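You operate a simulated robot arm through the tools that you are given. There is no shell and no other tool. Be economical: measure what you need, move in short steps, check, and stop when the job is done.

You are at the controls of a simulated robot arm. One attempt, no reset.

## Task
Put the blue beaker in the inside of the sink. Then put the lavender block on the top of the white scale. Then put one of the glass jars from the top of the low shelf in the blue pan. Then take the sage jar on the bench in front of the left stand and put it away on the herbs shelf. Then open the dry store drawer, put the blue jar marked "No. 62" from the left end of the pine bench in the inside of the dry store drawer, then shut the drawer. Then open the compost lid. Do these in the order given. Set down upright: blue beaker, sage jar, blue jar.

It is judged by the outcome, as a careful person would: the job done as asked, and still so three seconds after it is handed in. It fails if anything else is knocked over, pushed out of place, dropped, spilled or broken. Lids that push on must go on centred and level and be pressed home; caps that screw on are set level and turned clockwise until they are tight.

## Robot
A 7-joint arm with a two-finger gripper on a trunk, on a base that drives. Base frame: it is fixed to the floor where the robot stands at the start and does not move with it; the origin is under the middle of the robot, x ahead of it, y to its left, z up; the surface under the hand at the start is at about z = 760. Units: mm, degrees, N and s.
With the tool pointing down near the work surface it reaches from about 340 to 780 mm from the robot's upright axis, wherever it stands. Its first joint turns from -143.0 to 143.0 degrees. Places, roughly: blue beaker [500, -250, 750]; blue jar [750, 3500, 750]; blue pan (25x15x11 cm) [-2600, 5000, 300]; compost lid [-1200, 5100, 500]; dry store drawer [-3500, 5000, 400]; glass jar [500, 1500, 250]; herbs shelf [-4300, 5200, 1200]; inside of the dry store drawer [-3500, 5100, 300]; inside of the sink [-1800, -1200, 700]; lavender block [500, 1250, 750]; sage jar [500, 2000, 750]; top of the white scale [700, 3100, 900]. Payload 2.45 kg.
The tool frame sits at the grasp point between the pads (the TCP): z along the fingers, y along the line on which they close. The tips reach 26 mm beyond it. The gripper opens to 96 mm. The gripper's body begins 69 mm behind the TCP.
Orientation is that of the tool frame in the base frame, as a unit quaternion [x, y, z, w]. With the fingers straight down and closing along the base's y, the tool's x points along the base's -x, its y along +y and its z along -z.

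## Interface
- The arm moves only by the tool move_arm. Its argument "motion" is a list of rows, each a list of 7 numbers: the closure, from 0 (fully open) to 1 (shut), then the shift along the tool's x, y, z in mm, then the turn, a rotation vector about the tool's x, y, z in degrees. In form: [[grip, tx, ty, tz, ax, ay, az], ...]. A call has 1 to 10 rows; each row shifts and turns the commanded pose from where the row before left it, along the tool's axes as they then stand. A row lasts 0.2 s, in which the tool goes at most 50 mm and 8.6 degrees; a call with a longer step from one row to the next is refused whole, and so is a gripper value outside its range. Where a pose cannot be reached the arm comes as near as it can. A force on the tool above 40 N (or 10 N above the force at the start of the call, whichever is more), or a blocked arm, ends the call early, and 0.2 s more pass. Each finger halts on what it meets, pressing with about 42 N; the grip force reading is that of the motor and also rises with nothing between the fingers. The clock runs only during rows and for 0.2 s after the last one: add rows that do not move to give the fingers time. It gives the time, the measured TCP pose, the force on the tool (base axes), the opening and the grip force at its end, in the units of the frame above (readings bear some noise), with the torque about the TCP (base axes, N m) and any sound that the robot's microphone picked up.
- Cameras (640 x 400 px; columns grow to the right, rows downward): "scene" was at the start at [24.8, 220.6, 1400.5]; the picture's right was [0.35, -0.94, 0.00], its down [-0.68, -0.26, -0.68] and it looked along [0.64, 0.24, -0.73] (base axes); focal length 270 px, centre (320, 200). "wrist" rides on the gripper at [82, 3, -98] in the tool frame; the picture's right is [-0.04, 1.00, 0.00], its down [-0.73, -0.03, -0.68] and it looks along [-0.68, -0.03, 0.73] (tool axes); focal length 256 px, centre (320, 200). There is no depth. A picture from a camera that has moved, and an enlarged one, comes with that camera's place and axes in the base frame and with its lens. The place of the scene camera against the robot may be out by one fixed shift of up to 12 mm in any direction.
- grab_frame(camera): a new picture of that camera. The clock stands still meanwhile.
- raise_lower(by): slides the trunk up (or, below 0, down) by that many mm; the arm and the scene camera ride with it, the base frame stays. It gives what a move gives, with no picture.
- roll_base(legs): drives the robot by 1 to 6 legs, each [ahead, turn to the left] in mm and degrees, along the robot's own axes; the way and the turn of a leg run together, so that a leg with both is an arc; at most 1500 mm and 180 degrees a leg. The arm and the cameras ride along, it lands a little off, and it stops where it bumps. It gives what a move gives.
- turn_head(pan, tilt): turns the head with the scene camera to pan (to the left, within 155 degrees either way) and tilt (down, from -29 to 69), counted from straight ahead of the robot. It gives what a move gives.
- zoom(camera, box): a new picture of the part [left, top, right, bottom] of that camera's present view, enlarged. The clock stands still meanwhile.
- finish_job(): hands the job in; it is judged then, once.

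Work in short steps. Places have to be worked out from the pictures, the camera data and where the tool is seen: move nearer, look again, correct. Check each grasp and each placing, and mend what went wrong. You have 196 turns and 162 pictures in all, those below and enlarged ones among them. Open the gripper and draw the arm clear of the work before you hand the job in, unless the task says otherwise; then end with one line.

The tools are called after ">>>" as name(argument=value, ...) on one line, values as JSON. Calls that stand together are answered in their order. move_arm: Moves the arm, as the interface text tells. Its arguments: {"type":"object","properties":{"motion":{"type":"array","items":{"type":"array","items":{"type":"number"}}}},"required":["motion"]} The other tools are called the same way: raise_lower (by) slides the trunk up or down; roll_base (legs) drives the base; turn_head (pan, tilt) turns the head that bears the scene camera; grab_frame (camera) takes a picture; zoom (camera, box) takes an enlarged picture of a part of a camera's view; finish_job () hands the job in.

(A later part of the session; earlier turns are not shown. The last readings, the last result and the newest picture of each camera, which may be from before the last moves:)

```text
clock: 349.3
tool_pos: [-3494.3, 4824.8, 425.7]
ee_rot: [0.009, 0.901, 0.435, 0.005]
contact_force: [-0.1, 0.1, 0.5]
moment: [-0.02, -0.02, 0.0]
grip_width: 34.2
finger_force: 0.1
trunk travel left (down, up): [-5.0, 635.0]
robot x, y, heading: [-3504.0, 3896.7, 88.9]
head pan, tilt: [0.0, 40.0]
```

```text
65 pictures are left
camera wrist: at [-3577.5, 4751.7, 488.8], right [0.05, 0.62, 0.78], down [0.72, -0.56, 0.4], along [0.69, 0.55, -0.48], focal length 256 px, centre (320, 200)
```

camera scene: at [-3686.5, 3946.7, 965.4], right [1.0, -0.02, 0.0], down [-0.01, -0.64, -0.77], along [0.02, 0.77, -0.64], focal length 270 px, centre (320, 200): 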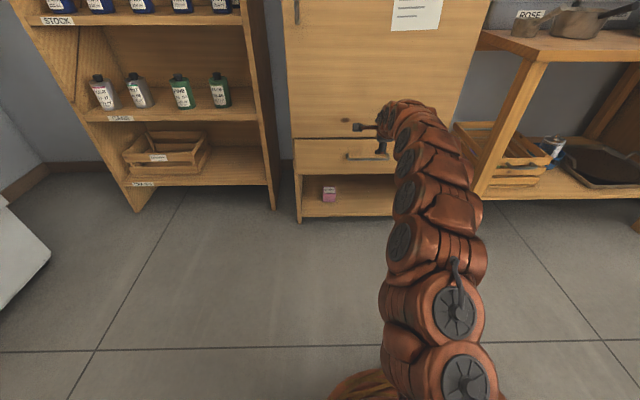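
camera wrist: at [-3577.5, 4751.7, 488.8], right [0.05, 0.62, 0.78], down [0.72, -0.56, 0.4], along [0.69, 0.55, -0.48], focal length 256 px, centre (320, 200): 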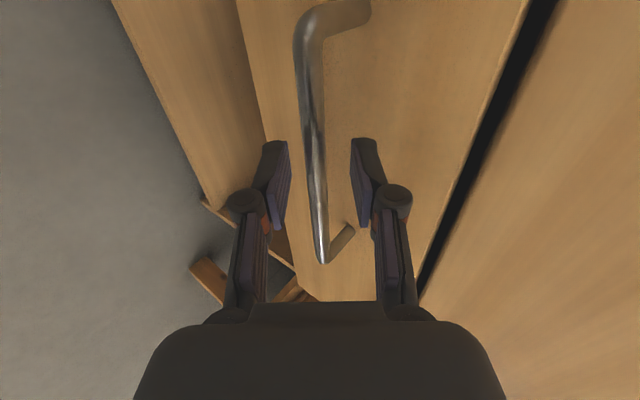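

Bar is between the fingers without contact. Close on it.

>>> move_arm(motion=[[0.85, 0, 0, 0, 0, 0, 0], [1, 0, 0, 0, 0, 0, 0], [1, 0, 0, 0, 0, 0, 0], [1, 0, 0, 0, 0, 0, 0]])

>>> grab_frame(camera="wrist")

```text
clock: 350.3
tool_pos: [-3494.0, 4823.2, 423.4]
ee_rot: [0.009, 0.901, 0.433, 0.003]
contact_force: [0.6, -18.2, -11.1]
moment: [-0.39, -0.62, 0.28]
grip_width: 11.7
finger_force: 38.3
trunk travel left (down, up): [-5.0, 635.0]
robot x, y, heading: [-3504.2, 3896.2, 88.8]
head pan, tilt: [0.0, 40.0]
```

```text
64 pictures are left
camera wrist: at [-3577.6, 4751.1, 486.9], right [0.05, 0.62, 0.78], down [0.72, -0.56, 0.4], along [0.69, 0.54, -0.48], focal length 256 px, centre (320, 200)
```

wrist: 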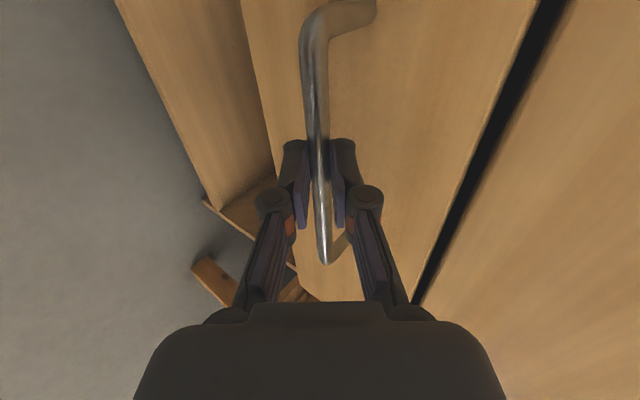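

Bar gripped (11.7 mm). Pull the drawer by backing the base 220 mm.

>>> roll_base(legs=[[-110, 0], [-110, 0]])

>>> grab_frame(camera="scene")

>>> grab_frame(camera="wrist")

```text
clock: 352.1
tool_pos: [-3493.1, 4677.7, 424.5]
ee_rot: [0.007, 0.901, 0.433, 0.005]
contact_force: [-1.2, 0.3, -1.0]
moment: [0.0, -0.83, -0.04]
grip_width: 11.5
finger_force: 38.9
trunk travel left (down, up): [-5.0, 635.0]
robot x, y, heading: [-3503.0, 3749.9, 87.5]
head pan, tilt: [0.0, 40.0]
stopped in leg 2: the robot was blocked; the commanded pose is now the measured one
```

```text
63 pictures are left
camera scene: at [-3683.2, 3803.5, 965.5], right [1.0, -0.04, 0.0], down [-0.03, -0.64, -0.77], along [0.03, 0.77, -0.64], focal length 270 px, centre (320, 200)
```

scene: 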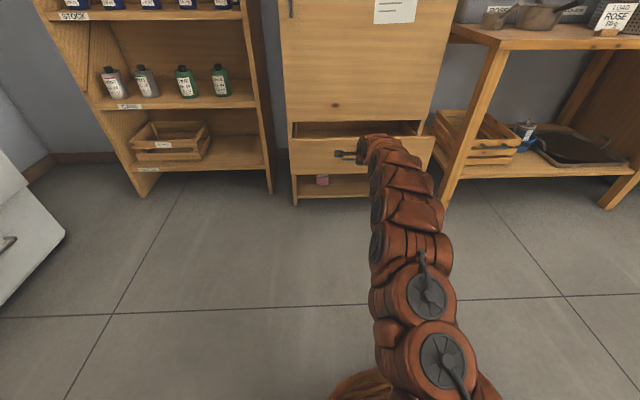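

```text
62 pictures are left
camera wrist: at [-3575.3, 4604.4, 487.4], right [0.05, 0.62, 0.78], down [0.72, -0.56, 0.4], along [0.69, 0.54, -0.48], focal length 256 px, centre (320, 200)
```

wrist: 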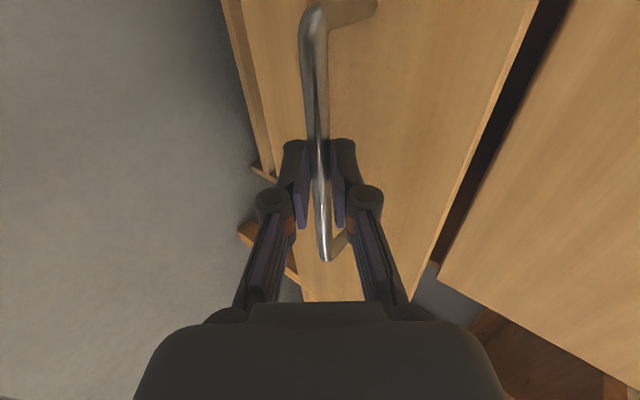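

Blocked after ~147 mm: either drawer end stop or something behind me. Look behind.

>>> turn_head(pan=150, tilt=50)

>>> grab_frame(camera="scene")

```text
clock: 354.5
tool_pos: [-3491.7, 4676.6, 424.5]
ee_rot: [0.009, 0.901, 0.433, 0.005]
contact_force: [-0.5, -0.1, -0.7]
moment: [-0.03, -0.57, 0.43]
grip_width: 11.5
finger_force: 38.4
trunk travel left (down, up): [-5.0, 635.0]
robot x, y, heading: [-3504.2, 3749.0, 87.7]
head pan, tilt: [150.0, 50.0]
```

```text
61 pictures are left
camera scene: at [-3728.1, 3653.6, 951.2], right [-0.84, 0.54, 0.0], down [0.41, 0.65, -0.64], along [-0.34, -0.54, -0.77], focal length 270 px, centre (320, 200)
```

scene: 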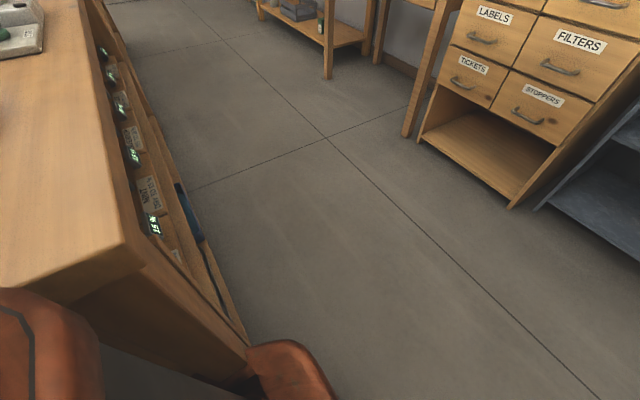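

I've touched the table behind me. Pull the rest with the arm, 60 mm.

>>> move_arm(motion=[[1, 0, -12, -16, 0, 0, 0], [1, 0, -12, -16, 0, 0, 0], [1, 0, -12, -15, 0, 0, 0], [1, 0, 0, 0, 0, 0, 0]])

>>> turn_head(pan=0, tilt=40)

>>> grab_frame(camera="scene")

```text
clock: 355.5
tool_pos: [-3494.1, 4617.0, 424.0]
ee_rot: [0.009, 0.902, 0.432, 0.005]
contact_force: [6.8, -0.9, -9.7]
moment: [-0.17, -0.43, 0.69]
grip_width: 11.6
finger_force: 38.6
trunk travel left (down, up): [-5.0, 635.0]
robot x, y, heading: [-3502.0, 3751.1, 87.1]
head pan, tilt: [150.0, 50.0]
```

```text
clock: 357.8
tool_pos: [-3493.5, 4616.9, 425.2]
ee_rot: [0.009, 0.901, 0.433, 0.005]
contact_force: [14.3, -1.1, -15.3]
moment: [-0.24, -0.81, 0.19]
grip_width: 11.4
finger_force: 38.1
trunk travel left (down, up): [-5.0, 635.0]
robot x, y, heading: [-3499.3, 3752.1, 87.5]
head pan, tilt: [0.0, 40.0]
```

```text
60 pictures are left
camera scene: at [-3682.8, 3804.2, 965.3], right [1.0, -0.04, 0.0], down [-0.03, -0.64, -0.77], along [0.03, 0.76, -0.64], focal length 270 px, centre (320, 200)
```

scene: 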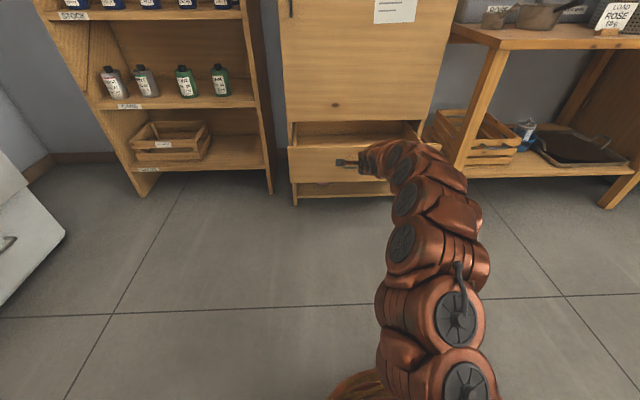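

Drawer is open ~207 mm. Release to a 34 mm gap and withdraw along the tool axis, then look.

>>> move_arm(motion=[[0.85, 0, 0, 0, 0, 0, 0], [0.645, 0, 0, 0, 0, 0, 0], [0.645, 0, 0, 0, 0, 0, 0], [0.645, 0, 0, -20, 0, 0, 0], [0.645, 0, 0, -30, 0, 0, 0], [0.645, 0, 0, -30, 0, 0, 0], [0.645, 0, 0, 0, 0, 0, 0]])

>>> raise_lower(by=300)

>>> grab_frame(camera="scene")

```text
clock: 359.4
tool_pos: [-3494.4, 4554.9, 475.3]
ee_rot: [0.009, 0.901, 0.434, 0.005]
contact_force: [0.1, -0.1, 0.1]
moment: [0.01, 0.02, -0.02]
grip_width: 33.9
finger_force: 0.0
trunk travel left (down, up): [-5.0, 635.0]
robot x, y, heading: [-3503.0, 3751.5, 87.4]
head pan, tilt: [0.0, 40.0]
```

```text
clock: 362.4
tool_pos: [-3495.4, 4555.2, 775.0]
ee_rot: [0.009, 0.902, 0.432, 0.005]
contact_force: [-0.5, 0.5, 0.1]
moment: [0.02, -0.03, -0.01]
grip_width: 34.0
finger_force: 0.2
trunk travel left (down, up): [-305.0, 335.0]
robot x, y, heading: [-3502.3, 3750.1, 87.5]
head pan, tilt: [0.0, 40.0]
```

```text
59 pictures are left
camera scene: at [-3683.0, 3803.5, 1265.3], right [1.0, -0.04, 0.0], down [-0.03, -0.64, -0.77], along [0.03, 0.77, -0.64], focal length 270 px, centre (320, 200)
```

scene: 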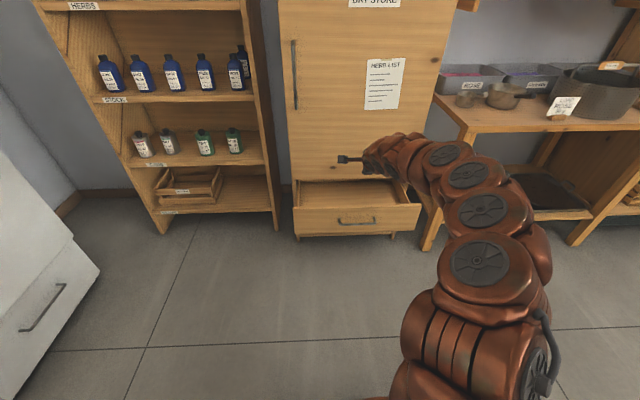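

Drawer is open and empty. Now point the tool straight down (closing along my forward axis), raise, and drive to the blue jar No. 62 at about (522,3554).

>>> move_arm(motion=[[0, 0, 0, 0, 8, 0, 0], [0, 0, 0, 0, 8, 0, 0], [0, 0, 0, 0, 8, 0, 0], [0, 0, 0, 0, 8, 0, 0], [0, 0, 0, 0, 8, 0, 0], [0, 0, 0, 0, 8, 0, 0], [0, 0, 0, 0, 3.5, 0, 0], [0, 0, 0, 0, 0, 0, 0]])

>>> raise_lower(by=250)

>>> roll_base(legs=[[150, 0], [0, -85.5], [1450, 0], [1450, 0], [0, -92]])

```text
clock: 364.2
tool_pos: [-3494.8, 4553.5, 775.2]
ee_rot: [0.01, 0.995, 0.098, 0.001]
contact_force: [-0.5, 0.4, -0.2]
moment: [0.0, -0.01, -0.01]
grip_width: 95.9
finger_force: 0.0
out of reach, approached as far as the arm can: row 6, 7
trunk travel left (down, up): [-305.0, 335.0]
robot x, y, heading: [-3505.3, 3754.6, 87.6]
head pan, tilt: [0.0, 40.0]
```

```text
clock: 366.8
tool_pos: [-3493.3, 4555.3, 1025.5]
ee_rot: [0.01, 0.995, 0.098, 0.001]
contact_force: [0.6, 0.0, -0.5]
moment: [0.01, 0.01, 0.02]
grip_width: 96.0
finger_force: 0.0
trunk travel left (down, up): [-555.0, 85.0]
robot x, y, heading: [-3500.3, 3745.8, 87.6]
head pan, tilt: [0.0, 40.0]
```

```text
clock: 389.4
tool_pos: [-571.6, 3182.2, 1025.7]
ee_rot: [0.995, 0.01, 0.0, 0.098]
contact_force: [-0.3, 0.1, 0.2]
moment: [0.0, 0.0, -0.01]
grip_width: 95.8
finger_force: 0.0
trunk travel left (down, up): [-555.0, 85.0]
robot x, y, heading: [-592.2, 3982.4, -90.0]
head pan, tilt: [0.0, 40.0]
```

Continue: to y≈3550, face the bench, go ahead 200.

>>> roll_base(legs=[[430, 0], [0, 90], [200, 0]])

>>> turn_head(pan=10, tilt=45)

>>> grab_frame(camera="scene")

```text
clock: 397.1
tool_pos: [409.3, 3580.6, 1024.6]
ee_rot: [0.695, 0.712, 0.071, 0.069]
contact_force: [0.6, 0.2, 0.5]
moment: [0.01, -0.01, 0.02]
grip_width: 95.7
finger_force: 0.0
trunk travel left (down, up): [-555.0, 85.0]
robot x, y, heading: [-394.9, 3556.8, 0.3]
head pan, tilt: [0.0, 40.0]
```

```text
clock: 397.8
tool_pos: [407.8, 3581.6, 1023.9]
ee_rot: [0.695, 0.712, 0.071, 0.069]
contact_force: [0.0, 0.6, -0.1]
moment: [0.01, -0.01, 0.02]
grip_width: 96.0
finger_force: 0.1
trunk travel left (down, up): [-555.0, 85.0]
robot x, y, heading: [-398.6, 3554.3, 0.3]
head pan, tilt: [10.0, 45.0]
```

```text
58 pictures are left
camera scene: at [-364.9, 3761.9, 1508.1], right [0.17, -0.98, 0.0], down [-0.7, -0.12, -0.71], along [0.7, 0.12, -0.71], focal length 270 px, centre (320, 200)
```

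scene: 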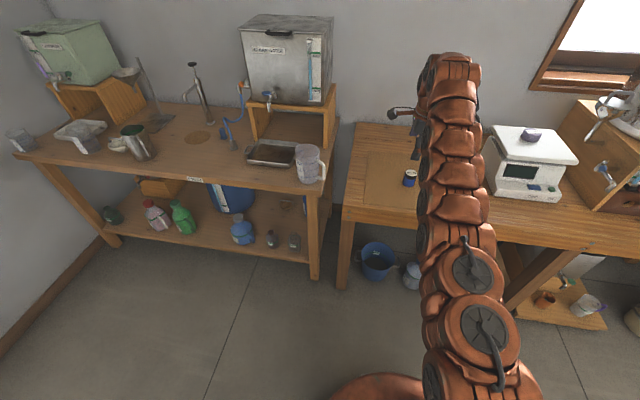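

Jar at ≈(527,3551). Pull the tool back 130, make it vertical, then drive ahead 250.

>>> move_arm(motion=[[0, 0, -44, -8.5, 0, 0, 0], [0, 0, -44, -8.5, 0, 0, 0], [0, 0, -44, -8.5, 0, 0, 0], [0, 0, 0, 0, 5.65, 0, 0], [0, 0, 0, 0, 5.65, 0, 0], [0, 0, 0, 0, 0, 0, 0]])

>>> roll_base(legs=[[250, 0]])

>>> grab_frame(camera="wrist")

```text
clock: 399.2
tool_pos: [274.0, 3578.0, 1023.9]
ee_rot: [0.699, 0.715, 0.0, 0.001]
contact_force: [0.3, -0.4, 0.3]
moment: [0.03, 0.0, -0.04]
grip_width: 96.1
finger_force: 0.1
trunk travel left (down, up): [-555.0, 85.0]
robot x, y, heading: [-395.6, 3555.4, -0.0]
head pan, tilt: [10.0, 45.0]
```

```text
clock: 401.0
tool_pos: [524.6, 3574.7, 1024.2]
ee_rot: [0.7, 0.714, 0.001, 0.001]
contact_force: [-0.4, -0.2, 0.8]
moment: [-0.02, -0.01, 0.03]
grip_width: 96.0
finger_force: 0.0
trunk travel left (down, up): [-555.0, 85.0]
robot x, y, heading: [-145.3, 3552.6, -0.1]
head pan, tilt: [10.0, 45.0]
```

```text
57 pictures are left
camera wrist: at [526.3, 3657.5, 1122.3], right [1.0, -0.02, 0.0], down [-0.02, -0.73, 0.68], along [-0.01, -0.68, -0.73], focal length 256 px, centre (320, 200)
```

wrist: 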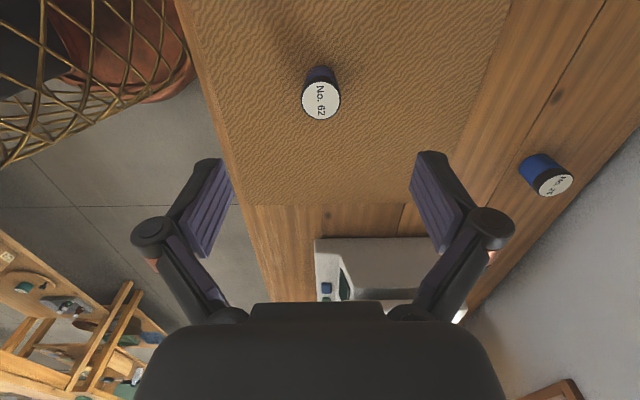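

Jar cap at ≈(527,3538). Shift and descend to z≈900, check again.

>>> move_arm(motion=[[0, -36, 2, 20, 0, 0, 0], [0, 0, 0, 45, 0, 0, 0], [0, 0, 0, 45, 0, 0, 0], [0, 0, 0, 14, 0, 0, 0], [0, 0, 0, 0, 0, 0, 0]])

>>> grab_frame(camera="wrist")

```text
clock: 402.2
tool_pos: [528.6, 3538.6, 899.9]
ee_rot: [0.7, 0.714, 0.0, 0.0]
contact_force: [-0.9, -0.1, -0.4]
moment: [0.04, 0.01, -0.04]
grip_width: 95.7
finger_force: 0.1
trunk travel left (down, up): [-555.0, 85.0]
robot x, y, heading: [-146.1, 3550.9, -0.2]
head pan, tilt: [10.0, 45.0]
```

```text
56 pictures are left
camera wrist: at [529.8, 3621.1, 998.1], right [1.0, -0.02, 0.0], down [-0.02, -0.73, 0.68], along [-0.01, -0.68, -0.73], focal length 256 px, centre (320, 200)
```

wrist: 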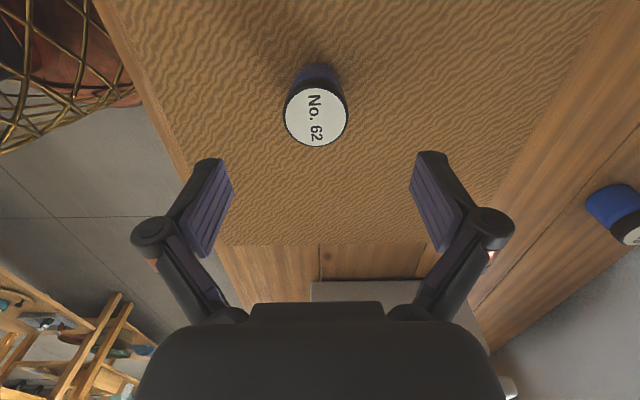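

Cap top z≈818 at (526,3538). Descend to TCP 793 and close.

>>> move_arm(motion=[[0, 0, -2, 40, 0, 0, 0], [0, 0, 0, 40, 0, 0, 0], [0, 0, 0, 27, 0, 0, 0], [0, 0, 0, 0, 0, 0, 0], [0.5, 0, 0, 0, 0, 0, 0], [1, 0, 0, 0, 0, 0, 0], [1, 0, 0, 0, 0, 0, 0], [1, 0, 0, 0, 0, 0, 0], [1, 0, 0, 0, 0, 0, 0]])

>>> grab_frame(camera="wrist")

```text
clock: 404.2
tool_pos: [526.3, 3539.7, 791.6]
ee_rot: [0.701, 0.713, 0.001, 0.001]
contact_force: [-0.1, 0.5, 0.7]
moment: [0.01, -0.03, 0.0]
grip_width: 46.4
finger_force: 42.4
trunk travel left (down, up): [-555.0, 85.0]
robot x, y, heading: [-145.6, 3556.8, -0.4]
head pan, tilt: [10.0, 45.0]
```

```text
55 pictures are left
camera wrist: at [527.7, 3621.6, 890.8], right [1.0, -0.02, 0.0], down [-0.02, -0.73, 0.68], along [-0.01, -0.68, -0.73], focal length 256 px, centre (320, 200)
```

wrist: 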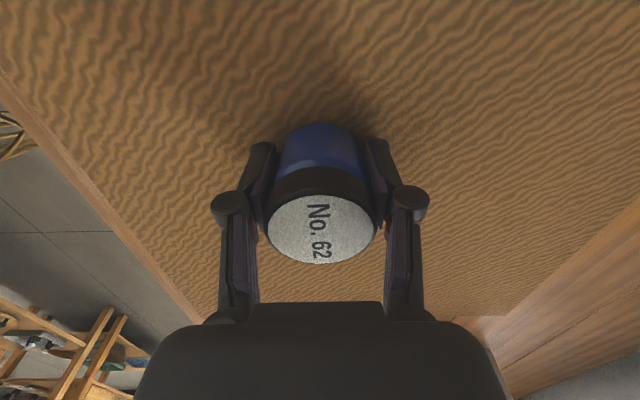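

Held (46 mm). Lift and drive back to the drawer.

>>> move_arm(motion=[[1, 0, 0, -20, 0, 0, 0], [1, 0, 0, -45, 0, 0, 0], [1, 0, 0, -45, 0, 0, 0], [1, 0, 0, -45, 0, 0, 0], [1, 0, 0, -45, 0, 0, 0], [1, 0, 0, -30, 0, 0, 0], [1, 0, 0, 0, 0, 0, 0]])

>>> roll_base(legs=[[-250, 0], [0, 90], [420, 0], [0, 90], [1500, 0], [1495, 0]])

>>> roll_base(legs=[[90, 0], [0, -90]])

>>> turn_head(pan=0, tilt=45)

>>> grab_frame(camera="scene")

```text
clock: 405.8
tool_pos: [525.0, 3539.1, 1023.3]
ee_rot: [0.7, 0.714, 0.0, 0.001]
contact_force: [-0.1, 0.7, -1.0]
moment: [0.0, 0.0, 0.02]
grip_width: 46.6
finger_force: 41.9
trunk travel left (down, up): [-555.0, 85.0]
robot x, y, heading: [-149.2, 3557.4, -0.1]
head pan, tilt: [10.0, 45.0]
```

```text
clock: 431.5
tool_pos: [-4059.0, 4041.9, 1023.1]
ee_rot: [0.708, -0.706, 0.0, 0.0]
contact_force: [-0.4, 0.3, -1.0]
moment: [0.0, -0.02, 0.0]
grip_width: 46.3
finger_force: 42.1
trunk travel left (down, up): [-555.0, 85.0]
robot x, y, heading: [-3391.6, 4013.1, 178.6]
head pan, tilt: [10.0, 45.0]
```

```text
clock: 436.4
tool_pos: [-3457.7, 4686.7, 1022.0]
ee_rot: [-0.005, 1.0, 0.001, 0.001]
contact_force: [0.1, -0.2, -0.8]
moment: [0.02, -0.01, -0.03]
grip_width: 46.4
finger_force: 42.2
trunk travel left (down, up): [-555.0, 85.0]
robot x, y, heading: [-3480.0, 4015.4, 89.3]
head pan, tilt: [10.0, 45.0]
```

```text
clock: 437.1
tool_pos: [-3456.8, 4686.0, 1023.5]
ee_rot: [-0.005, 1.0, 0.001, 0.0]
contact_force: [1.6, 0.4, -0.1]
moment: [0.0, -0.01, 0.04]
grip_width: 46.5
finger_force: 42.4
trunk travel left (down, up): [-555.0, 85.0]
robot x, y, heading: [-3477.6, 4016.4, 89.2]
head pan, tilt: [0.0, 45.0]
```

```text
54 pictures are left
camera scene: at [-3660.4, 4061.1, 1508.1], right [1.0, -0.01, 0.0], down [-0.01, -0.71, -0.71], along [0.01, 0.71, -0.71], focal length 270 px, centre (320, 200)
```

scene: 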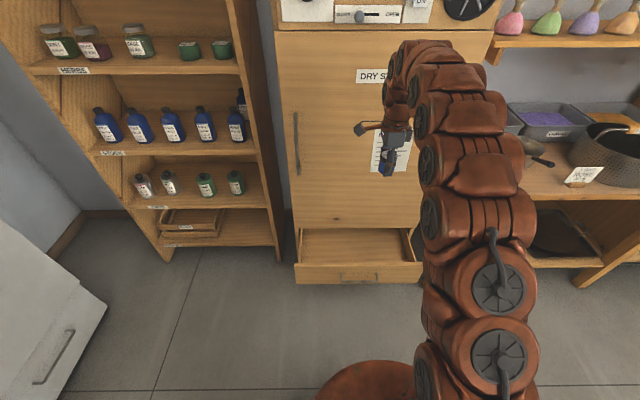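

Drive ahead 85 to be over the drawer, lower the trunk 470 and look.

>>> roll_base(legs=[[85, 0]])

>>> raise_lower(by=-440)

>>> grab_frame(camera="wrist")

>>> grab_frame(camera="scene")

```text
clock: 438.2
tool_pos: [-3456.4, 4774.2, 1023.2]
ee_rot: [-0.005, 1.0, 0.001, 0.001]
contact_force: [-0.1, -0.6, 0.1]
moment: [0.03, -0.02, -0.01]
grip_width: 46.8
finger_force: 41.9
trunk travel left (down, up): [-555.0, 85.0]
robot x, y, heading: [-3476.2, 4101.8, 89.3]
head pan, tilt: [0.0, 45.0]
```

```text
refused: -440 is not a number from -400 to 400
```

```text
53 pictures are left
camera wrist: at [-3537.6, 4775.9, 1121.7], right [0.03, 1.0, 0.0], down [0.73, -0.02, 0.68], along [0.68, -0.02, -0.73], focal length 256 px, centre (320, 200)
```

wrist: 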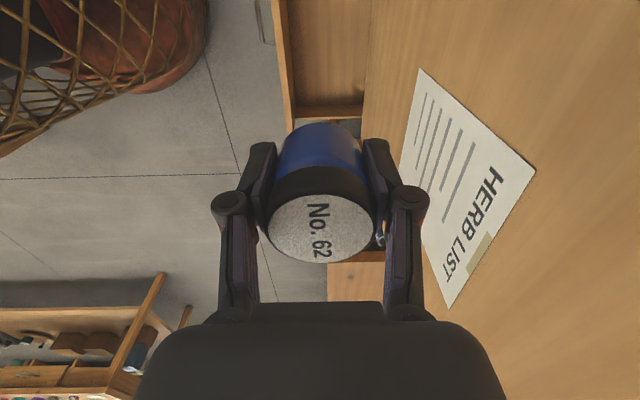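

```text
52 pictures are left
camera scene: at [-3659.3, 4146.9, 1508.1], right [1.0, -0.01, 0.0], down [-0.01, -0.71, -0.71], along [0.01, 0.71, -0.71], focal length 270 px, centre (320, 200)
```

scene: 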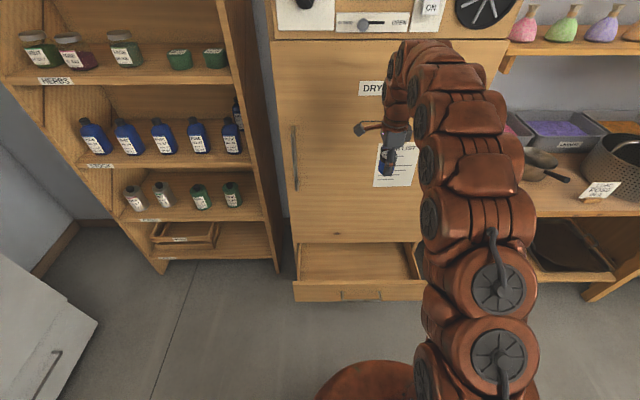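

Centred over the drawer opening. Lower trunk 400, then check.

>>> raise_lower(by=-400)

>>> grab_frame(camera="wrist")

>>> grab_frame(camera="scene")

```text
clock: 442.0
tool_pos: [-3456.3, 4774.0, 623.9]
ee_rot: [-0.006, 1.0, 0.001, 0.0]
contact_force: [-0.4, -0.6, -0.9]
moment: [-0.04, -0.03, 0.02]
grip_width: 46.6
finger_force: 41.8
trunk travel left (down, up): [-155.0, 485.0]
robot x, y, heading: [-3477.2, 4106.9, 89.5]
head pan, tilt: [0.0, 45.0]
```

```text
51 pictures are left
camera wrist: at [-3537.6, 4776.1, 721.7], right [0.03, 1.0, 0.0], down [0.73, -0.02, 0.68], along [0.68, -0.02, -0.73], focal length 256 px, centre (320, 200)
```

wrist: 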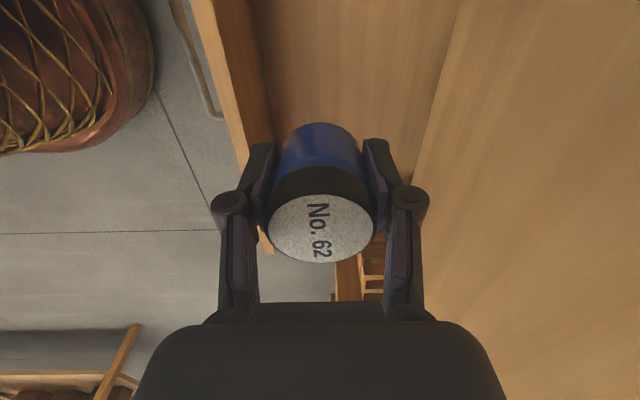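

```text
50 pictures are left
camera scene: at [-3659.3, 4147.1, 1108.1], right [1.0, -0.01, 0.0], down [-0.01, -0.71, -0.71], along [0.01, 0.71, -0.71], focal length 270 px, centre (320, 200)
```

scene: 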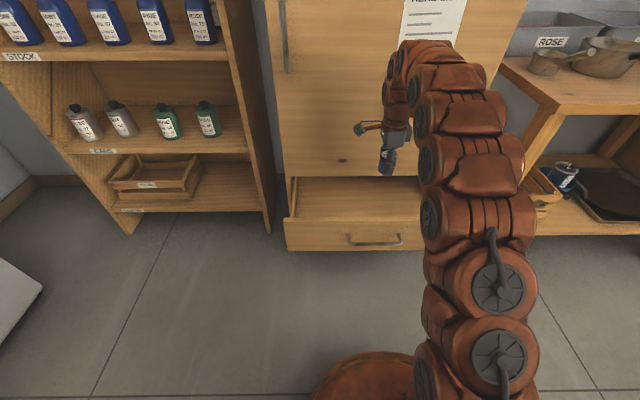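

Shift forward 13 mm to centre in the opening, lower the trunk 150 more.

>>> move_arm(motion=[[1, 0, 13, 0, 0, 0, 0], [1, 0, 0, 0, 0, 0, 0]])

>>> raise_lower(by=-150)

>>> grab_frame(camera="wrist")

>>> zoom(camera="scene", box=[270, 60, 510, 260])

```text
clock: 442.6
tool_pos: [-3456.2, 4786.0, 623.0]
ee_rot: [-0.006, 1.0, 0.0, 0.0]
contact_force: [0.0, -0.7, -0.5]
moment: [-0.01, 0.0, 0.03]
grip_width: 46.3
finger_force: 42.0
trunk travel left (down, up): [-155.0, 485.0]
robot x, y, heading: [-3477.7, 4104.2, 89.2]
head pan, tilt: [0.0, 45.0]
```

```text
clock: 444.4
tool_pos: [-3456.9, 4786.3, 473.8]
ee_rot: [-0.005, 1.0, 0.001, 0.002]
contact_force: [0.0, 0.1, 0.0]
moment: [-0.02, 0.0, -0.02]
grip_width: 46.5
finger_force: 41.8
trunk travel left (down, up): [-5.0, 635.0]
robot x, y, heading: [-3477.6, 4101.5, 89.1]
head pan, tilt: [0.0, 45.0]
```

```text
49 pictures are left
camera wrist: at [-3538.1, 4788.8, 571.6], right [0.03, 1.0, 0.0], down [0.73, -0.02, 0.68], along [0.68, -0.02, -0.73], focal length 256 px, centre (320, 200)
```

wrist: 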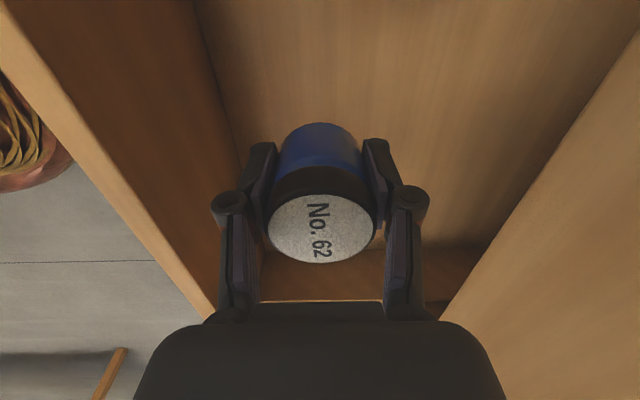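

```text
2.00 times, centred on (390, 160) of scene
camera zoom: at [-3659.2, 4147.1, 958.1], right [1.0, -0.01, 0.0], down [-0.01, -0.71, -0.71], along [0.01, 0.71, -0.71], focal length 540 px, centre (180, 280)
```

zoom: 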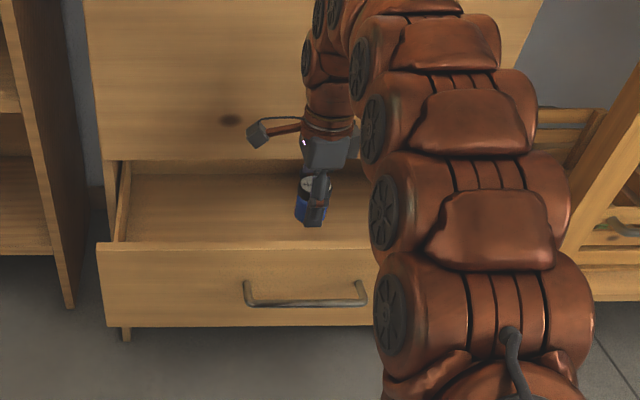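

Floor about z≈355. Lower ~75, then creep.

>>> move_arm(motion=[[1, 0, 0, 30, 0, 0, 0], [1, 0, 0, 30, 0, 0, 0], [1, 0, 0, 12, 0, 0, 0], [1, 0, 0, 4, 0, 0, 0], [1, 0, 0, 4, 0, 0, 0], [1, 0, 0, 4, 0, 0, 0], [1, 0, 0, 3, 0, 0, 0], [1, 0, 0, 0, 0, 0, 0]])

>>> grab_frame(camera="wrist")

```text
clock: 446.1
tool_pos: [-3456.9, 4787.4, 386.8]
ee_rot: [-0.006, 1.0, 0.001, 0.001]
contact_force: [-0.2, 0.8, -0.1]
moment: [0.0, 0.0, 0.02]
grip_width: 46.8
finger_force: 41.6
trunk travel left (down, up): [-5.0, 635.0]
robot x, y, heading: [-3474.7, 4104.0, 89.5]
head pan, tilt: [0.0, 45.0]
```

```text
47 pictures are left
camera wrist: at [-3537.8, 4789.0, 485.1], right [0.03, 1.0, 0.0], down [0.73, -0.02, 0.68], along [0.68, -0.02, -0.73], focal length 256 px, centre (320, 200)
```

wrist: 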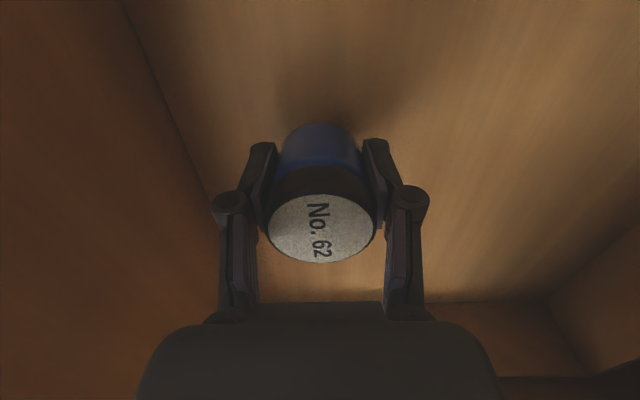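

Not touching yet; shadow shows it's close. Creep further.

>>> move_arm(motion=[[1, 0, 0, 4, 0, 0, 0], [1, 0, 0, 4, 0, 0, 0], [1, 0, 0, 4, 0, 0, 0], [1, 0, 0, 4, 0, 0, 0], [1, 0, 0, 4, 0, 0, 0], [1, 0, 0, 4, 0, 0, 0], [1, 0, 0, 4, 0, 0, 0], [1, 0, 0, 0, 0, 0, 0]])

```text
clock: 447.9
tool_pos: [-3456.7, 4787.2, 360.3]
ee_rot: [-0.005, 1.0, 0.002, 0.001]
contact_force: [-0.3, 0.3, 25.1]
moment: [0.04, -0.04, 0.0]
grip_width: 47.2
finger_force: 41.9
trunk travel left (down, up): [-5.0, 635.0]
robot x, y, heading: [-3480.2, 4104.9, 89.2]
head pan, tilt: [0.0, 45.0]
```

Contact. Open to ~70 mm and lift straight up.

>>> move_arm(motion=[[0.7, 0, 0, -1, 0, 0, 0], [0.28, 0, 0, 0, 0, 0, 0], [0.28, 0, 0, 0, 0, 0, 0], [0.28, 0, 0, 0, 0, 0, 0], [0.28, 0, 0, -30, 0, 0, 0], [0.28, 0, 0, -40, 0, 0, 0], [0.28, 0, 0, -40, 0, 0, 0], [0.28, 0, 0, 0, 0, 0, 0]])

>>> raise_lower(by=200)

>>> grab_frame(camera="wrist")

```text
clock: 449.8
tool_pos: [-3456.6, 4784.3, 469.1]
ee_rot: [-0.006, 1.0, 0.001, 0.0]
contact_force: [-0.4, -0.2, 1.0]
moment: [-0.01, -0.01, -0.03]
grip_width: 69.0
finger_force: 0.0
trunk travel left (down, up): [-5.0, 635.0]
robot x, y, heading: [-3477.2, 4104.2, 89.2]
head pan, tilt: [0.0, 45.0]
```

```text
clock: 451.9
tool_pos: [-3456.4, 4784.9, 668.4]
ee_rot: [-0.005, 1.0, 0.001, 0.0]
contact_force: [0.3, -0.4, 0.0]
moment: [-0.01, 0.0, -0.01]
grip_width: 69.0
finger_force: 0.1
trunk travel left (down, up): [-205.0, 435.0]
robot x, y, heading: [-3478.2, 4104.0, 89.2]
head pan, tilt: [0.0, 45.0]
```

```text
46 pictures are left
camera wrist: at [-3538.2, 4787.8, 767.8], right [0.03, 1.0, 0.0], down [0.73, -0.02, 0.68], along [0.68, -0.02, -0.73], focal length 256 px, centre (320, 200)
```

wrist: 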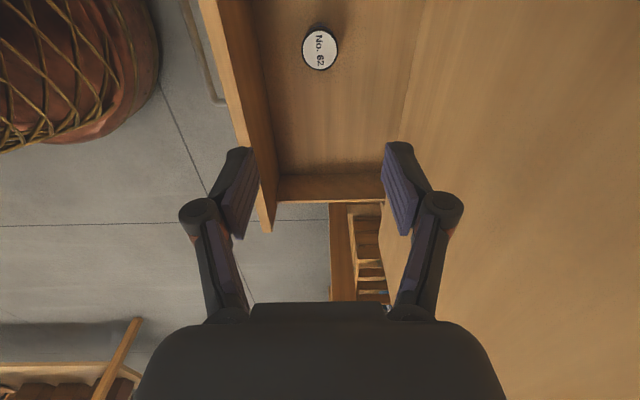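

Jar 62 stands upright in the drawer. To shut it: back off, re-pitch the tool to ~38° nose-down with closed fingers, and push the front panel above the handle.

>>> roll_base(legs=[[-260, 0]])

>>> move_arm(motion=[[1, 0, 10, 0, -7.5, 0, 0], [1, 0, 10, 0, -7.5, 0, 0], [1, 0, 10, 0, -7.5, 0, 0], [1, 0, 10, 0, -7.5, 0, 0], [1, 0, 10, 0, -7.5, 0, 0], [1, 0, 0, 0, -7.5, 0, 0], [1, 0, 0, 0, -6, 0, 0], [1, 0, 0, 0, 0, 0, 0]])

```text
clock: 453.8
tool_pos: [-3460.7, 4524.5, 670.4]
ee_rot: [-0.006, 1.0, 0.001, 0.001]
contact_force: [1.2, 0.1, 0.2]
moment: [-0.03, 0.02, -0.03]
grip_width: 68.9
finger_force: 0.1
trunk travel left (down, up): [-205.0, 435.0]
robot x, y, heading: [-3481.1, 3843.5, 89.6]
head pan, tilt: [0.0, 45.0]
```

```text
clock: 455.6
tool_pos: [-3461.0, 4572.0, 683.0]
ee_rot: [-0.005, 0.902, 0.431, -0.002]
contact_force: [0.1, 0.1, -0.5]
moment: [0.03, -0.01, 0.0]
grip_width: 0.0
finger_force: 28.7
trunk travel left (down, up): [-205.0, 435.0]
robot x, y, heading: [-3480.6, 3841.8, 89.6]
head pan, tilt: [0.0, 45.0]
```

Lower to push height (TCP z≈463).

>>> raise_lower(by=-204)

>>> move_arm(motion=[[1, 0, -13, 10, 0, 0, 0], [1, 0, 0, 0, 0, 0, 0]])

>>> roll_base(legs=[[50, 0]])

>>> zoom(camera="scene", box=[270, 100, 510, 300])

>>> grab_frame(camera="wrist")

```text
clock: 457.8
tool_pos: [-3461.1, 4571.0, 479.4]
ee_rot: [-0.005, 0.902, 0.431, -0.002]
contact_force: [-0.4, 0.5, 0.1]
moment: [-0.02, -0.05, -0.02]
grip_width: 0.0
finger_force: 28.8
trunk travel left (down, up): [-1.0, 639.0]
robot x, y, heading: [-3482.2, 3843.2, 89.1]
head pan, tilt: [0.0, 45.0]
```

```text
clock: 458.4
tool_pos: [-3460.6, 4571.2, 462.4]
ee_rot: [-0.006, 0.902, 0.431, -0.001]
contact_force: [-0.1, 1.2, 0.6]
moment: [0.01, -0.01, -0.02]
grip_width: 0.1
finger_force: 28.0
trunk travel left (down, up): [-1.0, 639.0]
robot x, y, heading: [-3483.9, 3844.0, 89.5]
head pan, tilt: [0.0, 45.0]
```

```text
clock: 459.3
tool_pos: [-3459.5, 4621.5, 462.6]
ee_rot: [-0.004, 0.902, 0.431, -0.002]
contact_force: [-0.3, 0.8, 0.4]
moment: [-0.03, -0.02, 0.01]
grip_width: 0.1
finger_force: 29.0
trunk travel left (down, up): [-1.0, 639.0]
robot x, y, heading: [-3485.1, 3895.1, 89.3]
head pan, tilt: [0.0, 45.0]
```

```text
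2.00 times, centred on (390, 200) of scene
camera zoom: at [-3661.8, 3936.8, 954.1], right [1.0, -0.01, 0.0], down [-0.01, -0.71, -0.71], along [0.01, 0.71, -0.71], focal length 540 px, centre (180, 200)
```

zoom: 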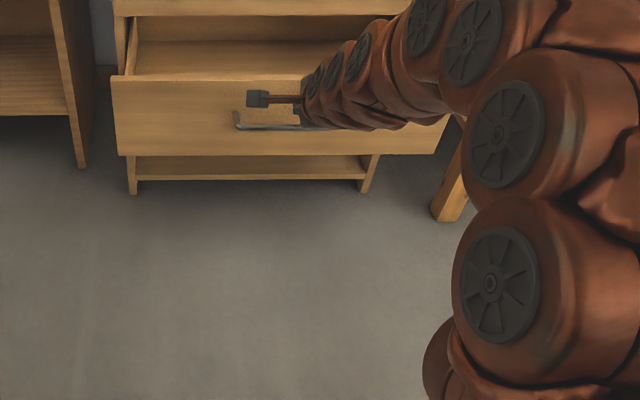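

```text
44 pictures are left
camera wrist: at [-3540.8, 4546.9, 526.7], right [0.03, 0.63, 0.78], down [0.74, -0.54, 0.4], along [0.67, 0.56, -0.48], focal length 256 px, centre (320, 200)
```

wrist: 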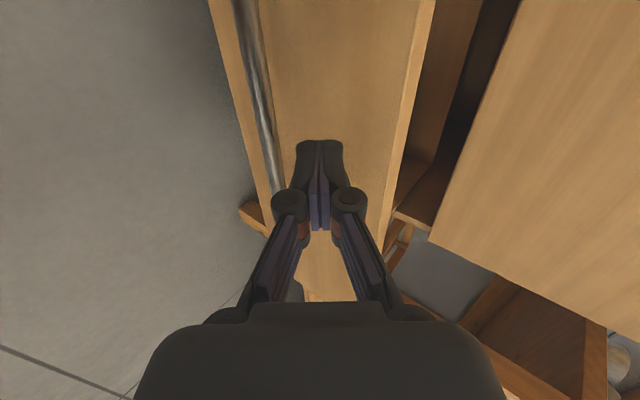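

Tips aimed at the panel above the handle. Push slowly forward 150 mm.

>>> move_arm(motion=[[1, 0, 7, 9, 0, 0, 0], [1, 0, 7, 9, 0, 0, 0], [1, 0, 9.3, 11.7, 0, 0, 0], [1, 0, 9.3, 11.7, 0, 0, 0], [1, 0, 9.3, 11.7, 0, 0, 0], [1, 0, 9.3, 11.7, 0, 0, 0], [1, 0, 9.3, 11.7, 0, 0, 0], [1, 0, 9.3, 11.7, 0, 0, 0], [1, 0, 9.3, 11.7, 0, 0, 0], [1, 0, 9.3, 11.7, 0, 0, 0]])

>>> grab_frame(camera="wrist")

```text
clock: 461.5
tool_pos: [-3462.3, 4763.9, 460.7]
ee_rot: [-0.006, 0.903, 0.43, -0.003]
contact_force: [-0.6, -0.6, -0.4]
moment: [-0.02, 0.03, 0.01]
grip_width: 0.0
finger_force: 28.4
trunk travel left (down, up): [-1.0, 639.0]
robot x, y, heading: [-3482.6, 3893.7, 89.3]
head pan, tilt: [0.0, 45.0]
```

```text
43 pictures are left
camera wrist: at [-3542.9, 4689.5, 525.0], right [0.03, 0.63, 0.78], down [0.74, -0.54, 0.4], along [0.67, 0.56, -0.48], focal length 256 px, centre (320, 200)
```

wrist: 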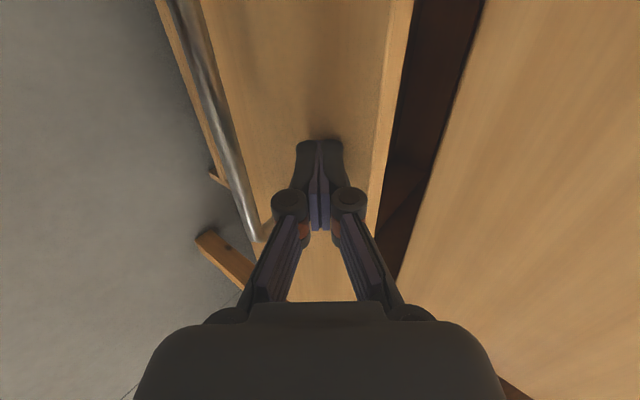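

Drawer is moving in. Continue with the arm.

>>> move_arm(motion=[[1, 0, 8, 10, 0, 0, 0], [1, 0, 8, 10, 0, 0, 0], [1, 0, 8, 10, 0, 0, 0], [1, 0, 8, 10, 0, 0, 0], [1, 0, 8, 10, 0, 0, 0], [1, 0, 6, 7.5, 0, 0, 0], [1, 0, 3, 4, 0, 0, 0], [1, 0, 3, 4, 0, 0, 0], [1, 0, 3, 4, 0, 0, 0], [1, 0, 0, 0, 0, 0, 0]])

>>> grab_frame(camera="wrist")

```text
clock: 463.7
tool_pos: [-3462.0, 4853.0, 460.4]
ee_rot: [-0.005, 0.902, 0.431, -0.001]
contact_force: [-0.3, 0.6, 0.1]
moment: [0.02, -0.01, 0.01]
grip_width: 0.1
finger_force: 28.5
trunk travel left (down, up): [-1.0, 639.0]
robot x, y, heading: [-3484.7, 3891.9, 89.4]
head pan, tilt: [0.0, 45.0]
```

```text
42 pictures are left
camera wrist: at [-3543.3, 4778.0, 524.4], right [0.03, 0.63, 0.78], down [0.74, -0.54, 0.4], along [0.67, 0.56, -0.48], focal length 256 px, centre (320, 200)
```

wrist: 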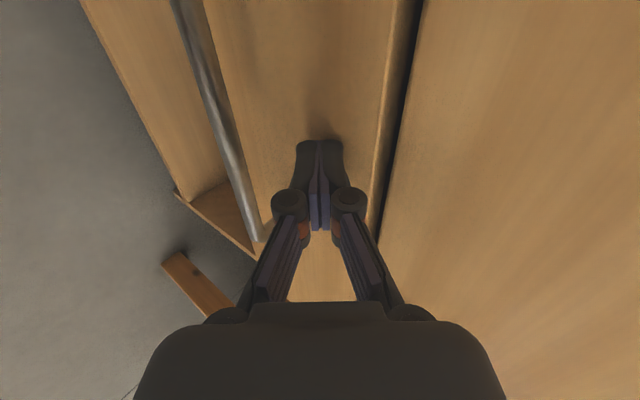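

Nearly shut. Push on until it meets the stop.

>>> move_arm(motion=[[1, 0, 3, 4, 0, 0, 0], [1, 0, 3, 4, 0, 0, 0], [1, 0, 3, 4, 0, 0, 0], [1, 0, 3, 4, 0, 0, 0], [1, 0, 3, 4, 0, 0, 0], [1, 0, 3, 4, 0, 0, 0], [1, 0, 3, 4, 0, 0, 0], [1, 0, 0, 0, 0, 0, 0]])

>>> grab_frame(camera="wrist")

```text
clock: 464.1
tool_pos: [-3463.3, 4854.3, 461.1]
ee_rot: [-0.006, 0.904, 0.428, -0.003]
contact_force: [-0.7, -24.1, 3.3]
moment: [-0.05, 0.03, -0.17]
grip_width: 0.0
finger_force: 28.5
trunk travel left (down, up): [-1.0, 639.0]
robot x, y, heading: [-3477.4, 3891.2, 89.1]
head pan, tilt: [0.0, 45.0]
stopped in row 1: the force on the tool passed its limit at 61 N (the readings are from after the stop); the commanded pose is now the measured one
```

```text
41 pictures are left
camera wrist: at [-3543.3, 4779.9, 525.5], right [0.03, 0.63, 0.77], down [0.74, -0.54, 0.41], along [0.67, 0.56, -0.48], focal length 256 px, centre (320, 200)
```

wrist: 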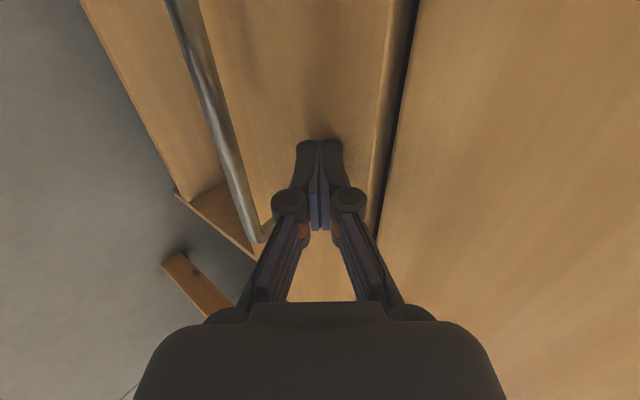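

Hard stop: the drawer is shut. Withdraw and check with the scene camera.

>>> move_arm(motion=[[1, 0, -20, -25, 0, 0, 0], [1, 0, -28, -35, 0, 0, 0], [1, 0, -28, -35, 0, 0, 0], [1, 0, 0, 0, 0, 0, 0]])

>>> raise_lower(by=300)

>>> grab_frame(camera="scene")

```text
clock: 465.1
tool_pos: [-3461.0, 4733.0, 461.4]
ee_rot: [-0.005, 0.903, 0.429, -0.002]
contact_force: [0.2, 1.0, 0.5]
moment: [0.03, 0.0, -0.01]
grip_width: 0.0
finger_force: 28.5
trunk travel left (down, up): [-1.0, 639.0]
robot x, y, heading: [-3478.8, 3892.3, 89.2]
head pan, tilt: [0.0, 45.0]
```

```text
clock: 468.1
tool_pos: [-3461.3, 4733.0, 762.1]
ee_rot: [-0.004, 0.903, 0.429, -0.002]
contact_force: [0.0, -0.2, -0.5]
moment: [-0.02, 0.0, -0.04]
grip_width: 0.0
finger_force: 29.0
trunk travel left (down, up): [-301.0, 339.0]
robot x, y, heading: [-3482.0, 3893.1, 89.6]
head pan, tilt: [0.0, 45.0]
```

```text
40 pictures are left
camera scene: at [-3661.8, 3936.6, 1254.1], right [1.0, -0.01, 0.0], down [-0.01, -0.71, -0.71], along [0.01, 0.71, -0.71], focal length 270 px, centre (320, 200)
```

scene: 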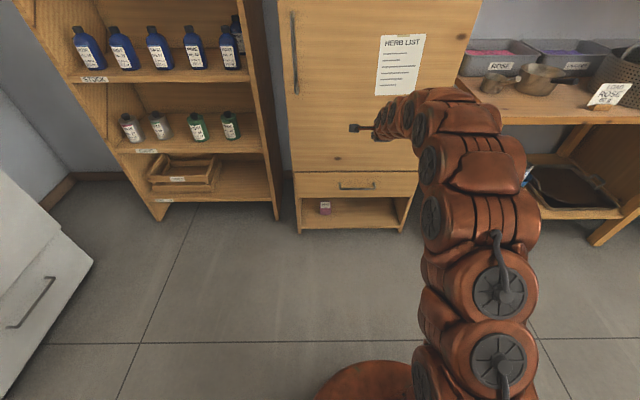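

Drawer is shut with the jar inside. Now drive to the compost bin at x≈-1200.

>>> roll_base(legs=[[0, -88.5], [1150, 0], [1130, 0], [0, 89]])

>>> turn_head(pan=0, tilt=40)

>>> grab_frame(camera="scene")

```text
clock: 486.9
tool_pos: [-1177.2, 4759.8, 762.8]
ee_rot: [-0.012, 0.903, 0.428, -0.005]
contact_force: [0.3, 0.0, -0.1]
moment: [-0.01, -0.02, 0.0]
grip_width: 0.0
finger_force: 28.6
trunk travel left (down, up): [-301.0, 339.0]
robot x, y, heading: [-1183.9, 3917.1, 90.1]
head pan, tilt: [0.0, 45.0]
```

```text
clock: 487.6
tool_pos: [-1178.7, 4759.7, 761.3]
ee_rot: [-0.011, 0.903, 0.429, -0.005]
contact_force: [-0.2, -0.6, 0.5]
moment: [-0.01, 0.04, -0.01]
grip_width: 0.1
finger_force: 28.1
trunk travel left (down, up): [-301.0, 339.0]
robot x, y, heading: [-1187.4, 3919.9, 90.3]
head pan, tilt: [0.0, 40.0]
```

```text
39 pictures are left
camera scene: at [-1367.3, 3963.9, 1261.3], right [1.0, 0.0, 0.0], down [0.0, -0.64, -0.77], along [0.0, 0.77, -0.64], focal length 270 px, centre (320, 200)
```

scene: 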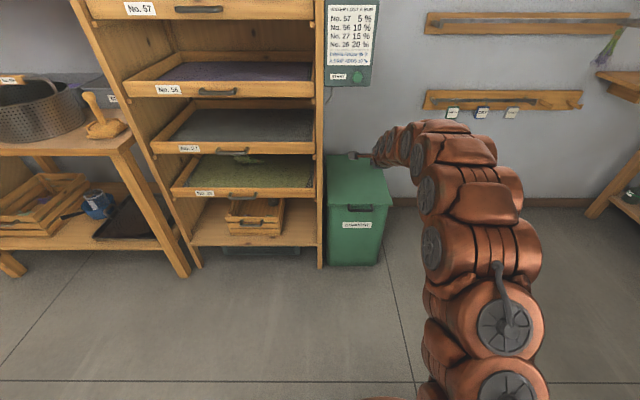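

>>> zoom(camera="scene", box=[300, 130, 430, 280])

>>> grab_frame(camera="wrist")

```text
2.67 times, centred on (365, 205) of scene
camera zoom: at [-1367.3, 3963.9, 1261.3], right [1.0, 0.0, 0.0], down [0.0, -0.64, -0.77], along [0.0, 0.77, -0.64], focal length 720 px, centre (200, 187)
```

zoom: 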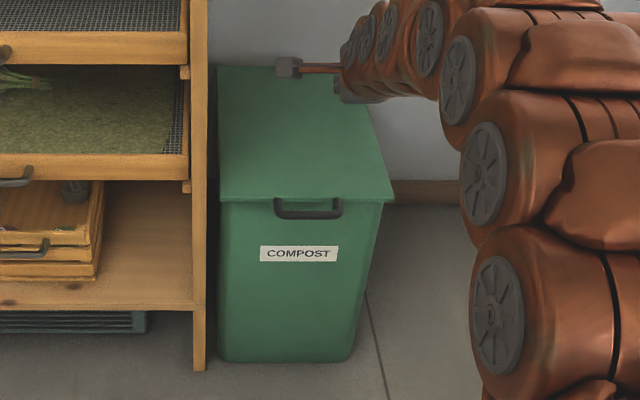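

```text
37 pictures are left
camera wrist: at [-1257.3, 4684.1, 825.8], right [0.02, 0.63, 0.77], down [0.75, -0.53, 0.41], along [0.66, 0.57, -0.48], focal length 256 px, centre (320, 200)
```

wrist: 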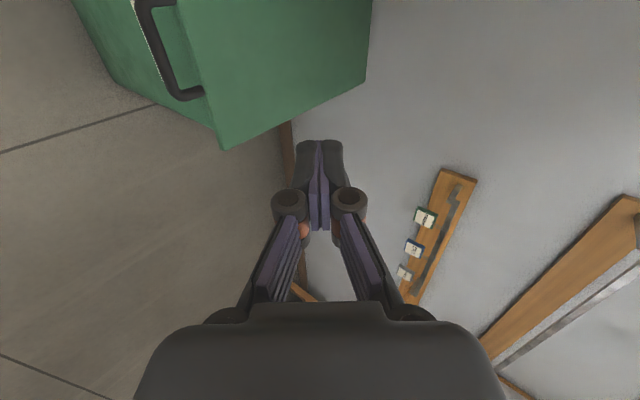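

Bin lid front edge ≈(y 4875, z 472), U-handle bar ≈ x -1239…-1134, y≈4838, z≈455; hinge at the back. I'll cage the bar between half-open fingers as with the drawer and follow the arc. First retract the arm 140, drive in 140, and lower.

>>> move_arm(motion=[[0.645, 4, -22, -27.5, 0, 0, 0], [0.645, 4, -22, -27.5, 0, 0, 0], [0.645, 0, -22, -27.5, 0, 0, 0], [0.645, 0, -22, -27.5, 0, 0, 0], [0.645, 0, 0, 0, 0, 0, 0]])

>>> roll_base(legs=[[130, 0]])

>>> raise_lower(by=-220)

>>> grab_frame(camera="wrist")

```text
clock: 488.8
tool_pos: [-1182.3, 4619.4, 763.8]
ee_rot: [-0.011, 0.903, 0.429, -0.004]
contact_force: [0.1, -1.0, -0.2]
moment: [-0.01, 0.0, -0.01]
grip_width: 34.1
finger_force: 0.0
trunk travel left (down, up): [-301.0, 339.0]
robot x, y, heading: [-1185.3, 3919.3, 90.3]
head pan, tilt: [0.0, 40.0]
```

```text
clock: 490.1
tool_pos: [-1183.8, 4751.9, 762.3]
ee_rot: [-0.012, 0.903, 0.429, -0.006]
contact_force: [-0.4, -0.5, -0.5]
moment: [0.0, -0.03, 0.0]
grip_width: 34.2
finger_force: 0.0
trunk travel left (down, up): [-301.0, 339.0]
robot x, y, heading: [-1185.3, 4055.7, 90.1]
head pan, tilt: [0.0, 40.0]
```

```text
clock: 492.4
tool_pos: [-1182.9, 4750.7, 544.2]
ee_rot: [-0.011, 0.903, 0.429, -0.006]
contact_force: [-0.4, 0.4, -0.4]
moment: [0.04, -0.02, -0.04]
grip_width: 34.2
finger_force: 0.1
trunk travel left (down, up): [-81.0, 559.0]
robot x, y, heading: [-1187.5, 4049.1, 90.0]
head pan, tilt: [0.0, 40.0]
```

```text
36 pictures are left
camera wrist: at [-1262.9, 4674.5, 607.7], right [0.02, 0.63, 0.77], down [0.75, -0.53, 0.41], along [0.66, 0.57, -0.48], focal length 256 px, centre (320, 200)
```

wrist: 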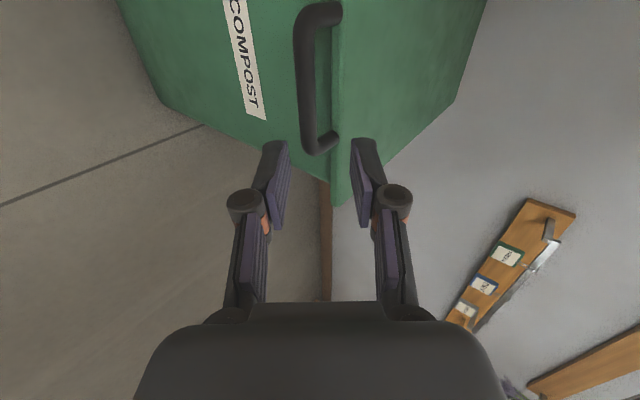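

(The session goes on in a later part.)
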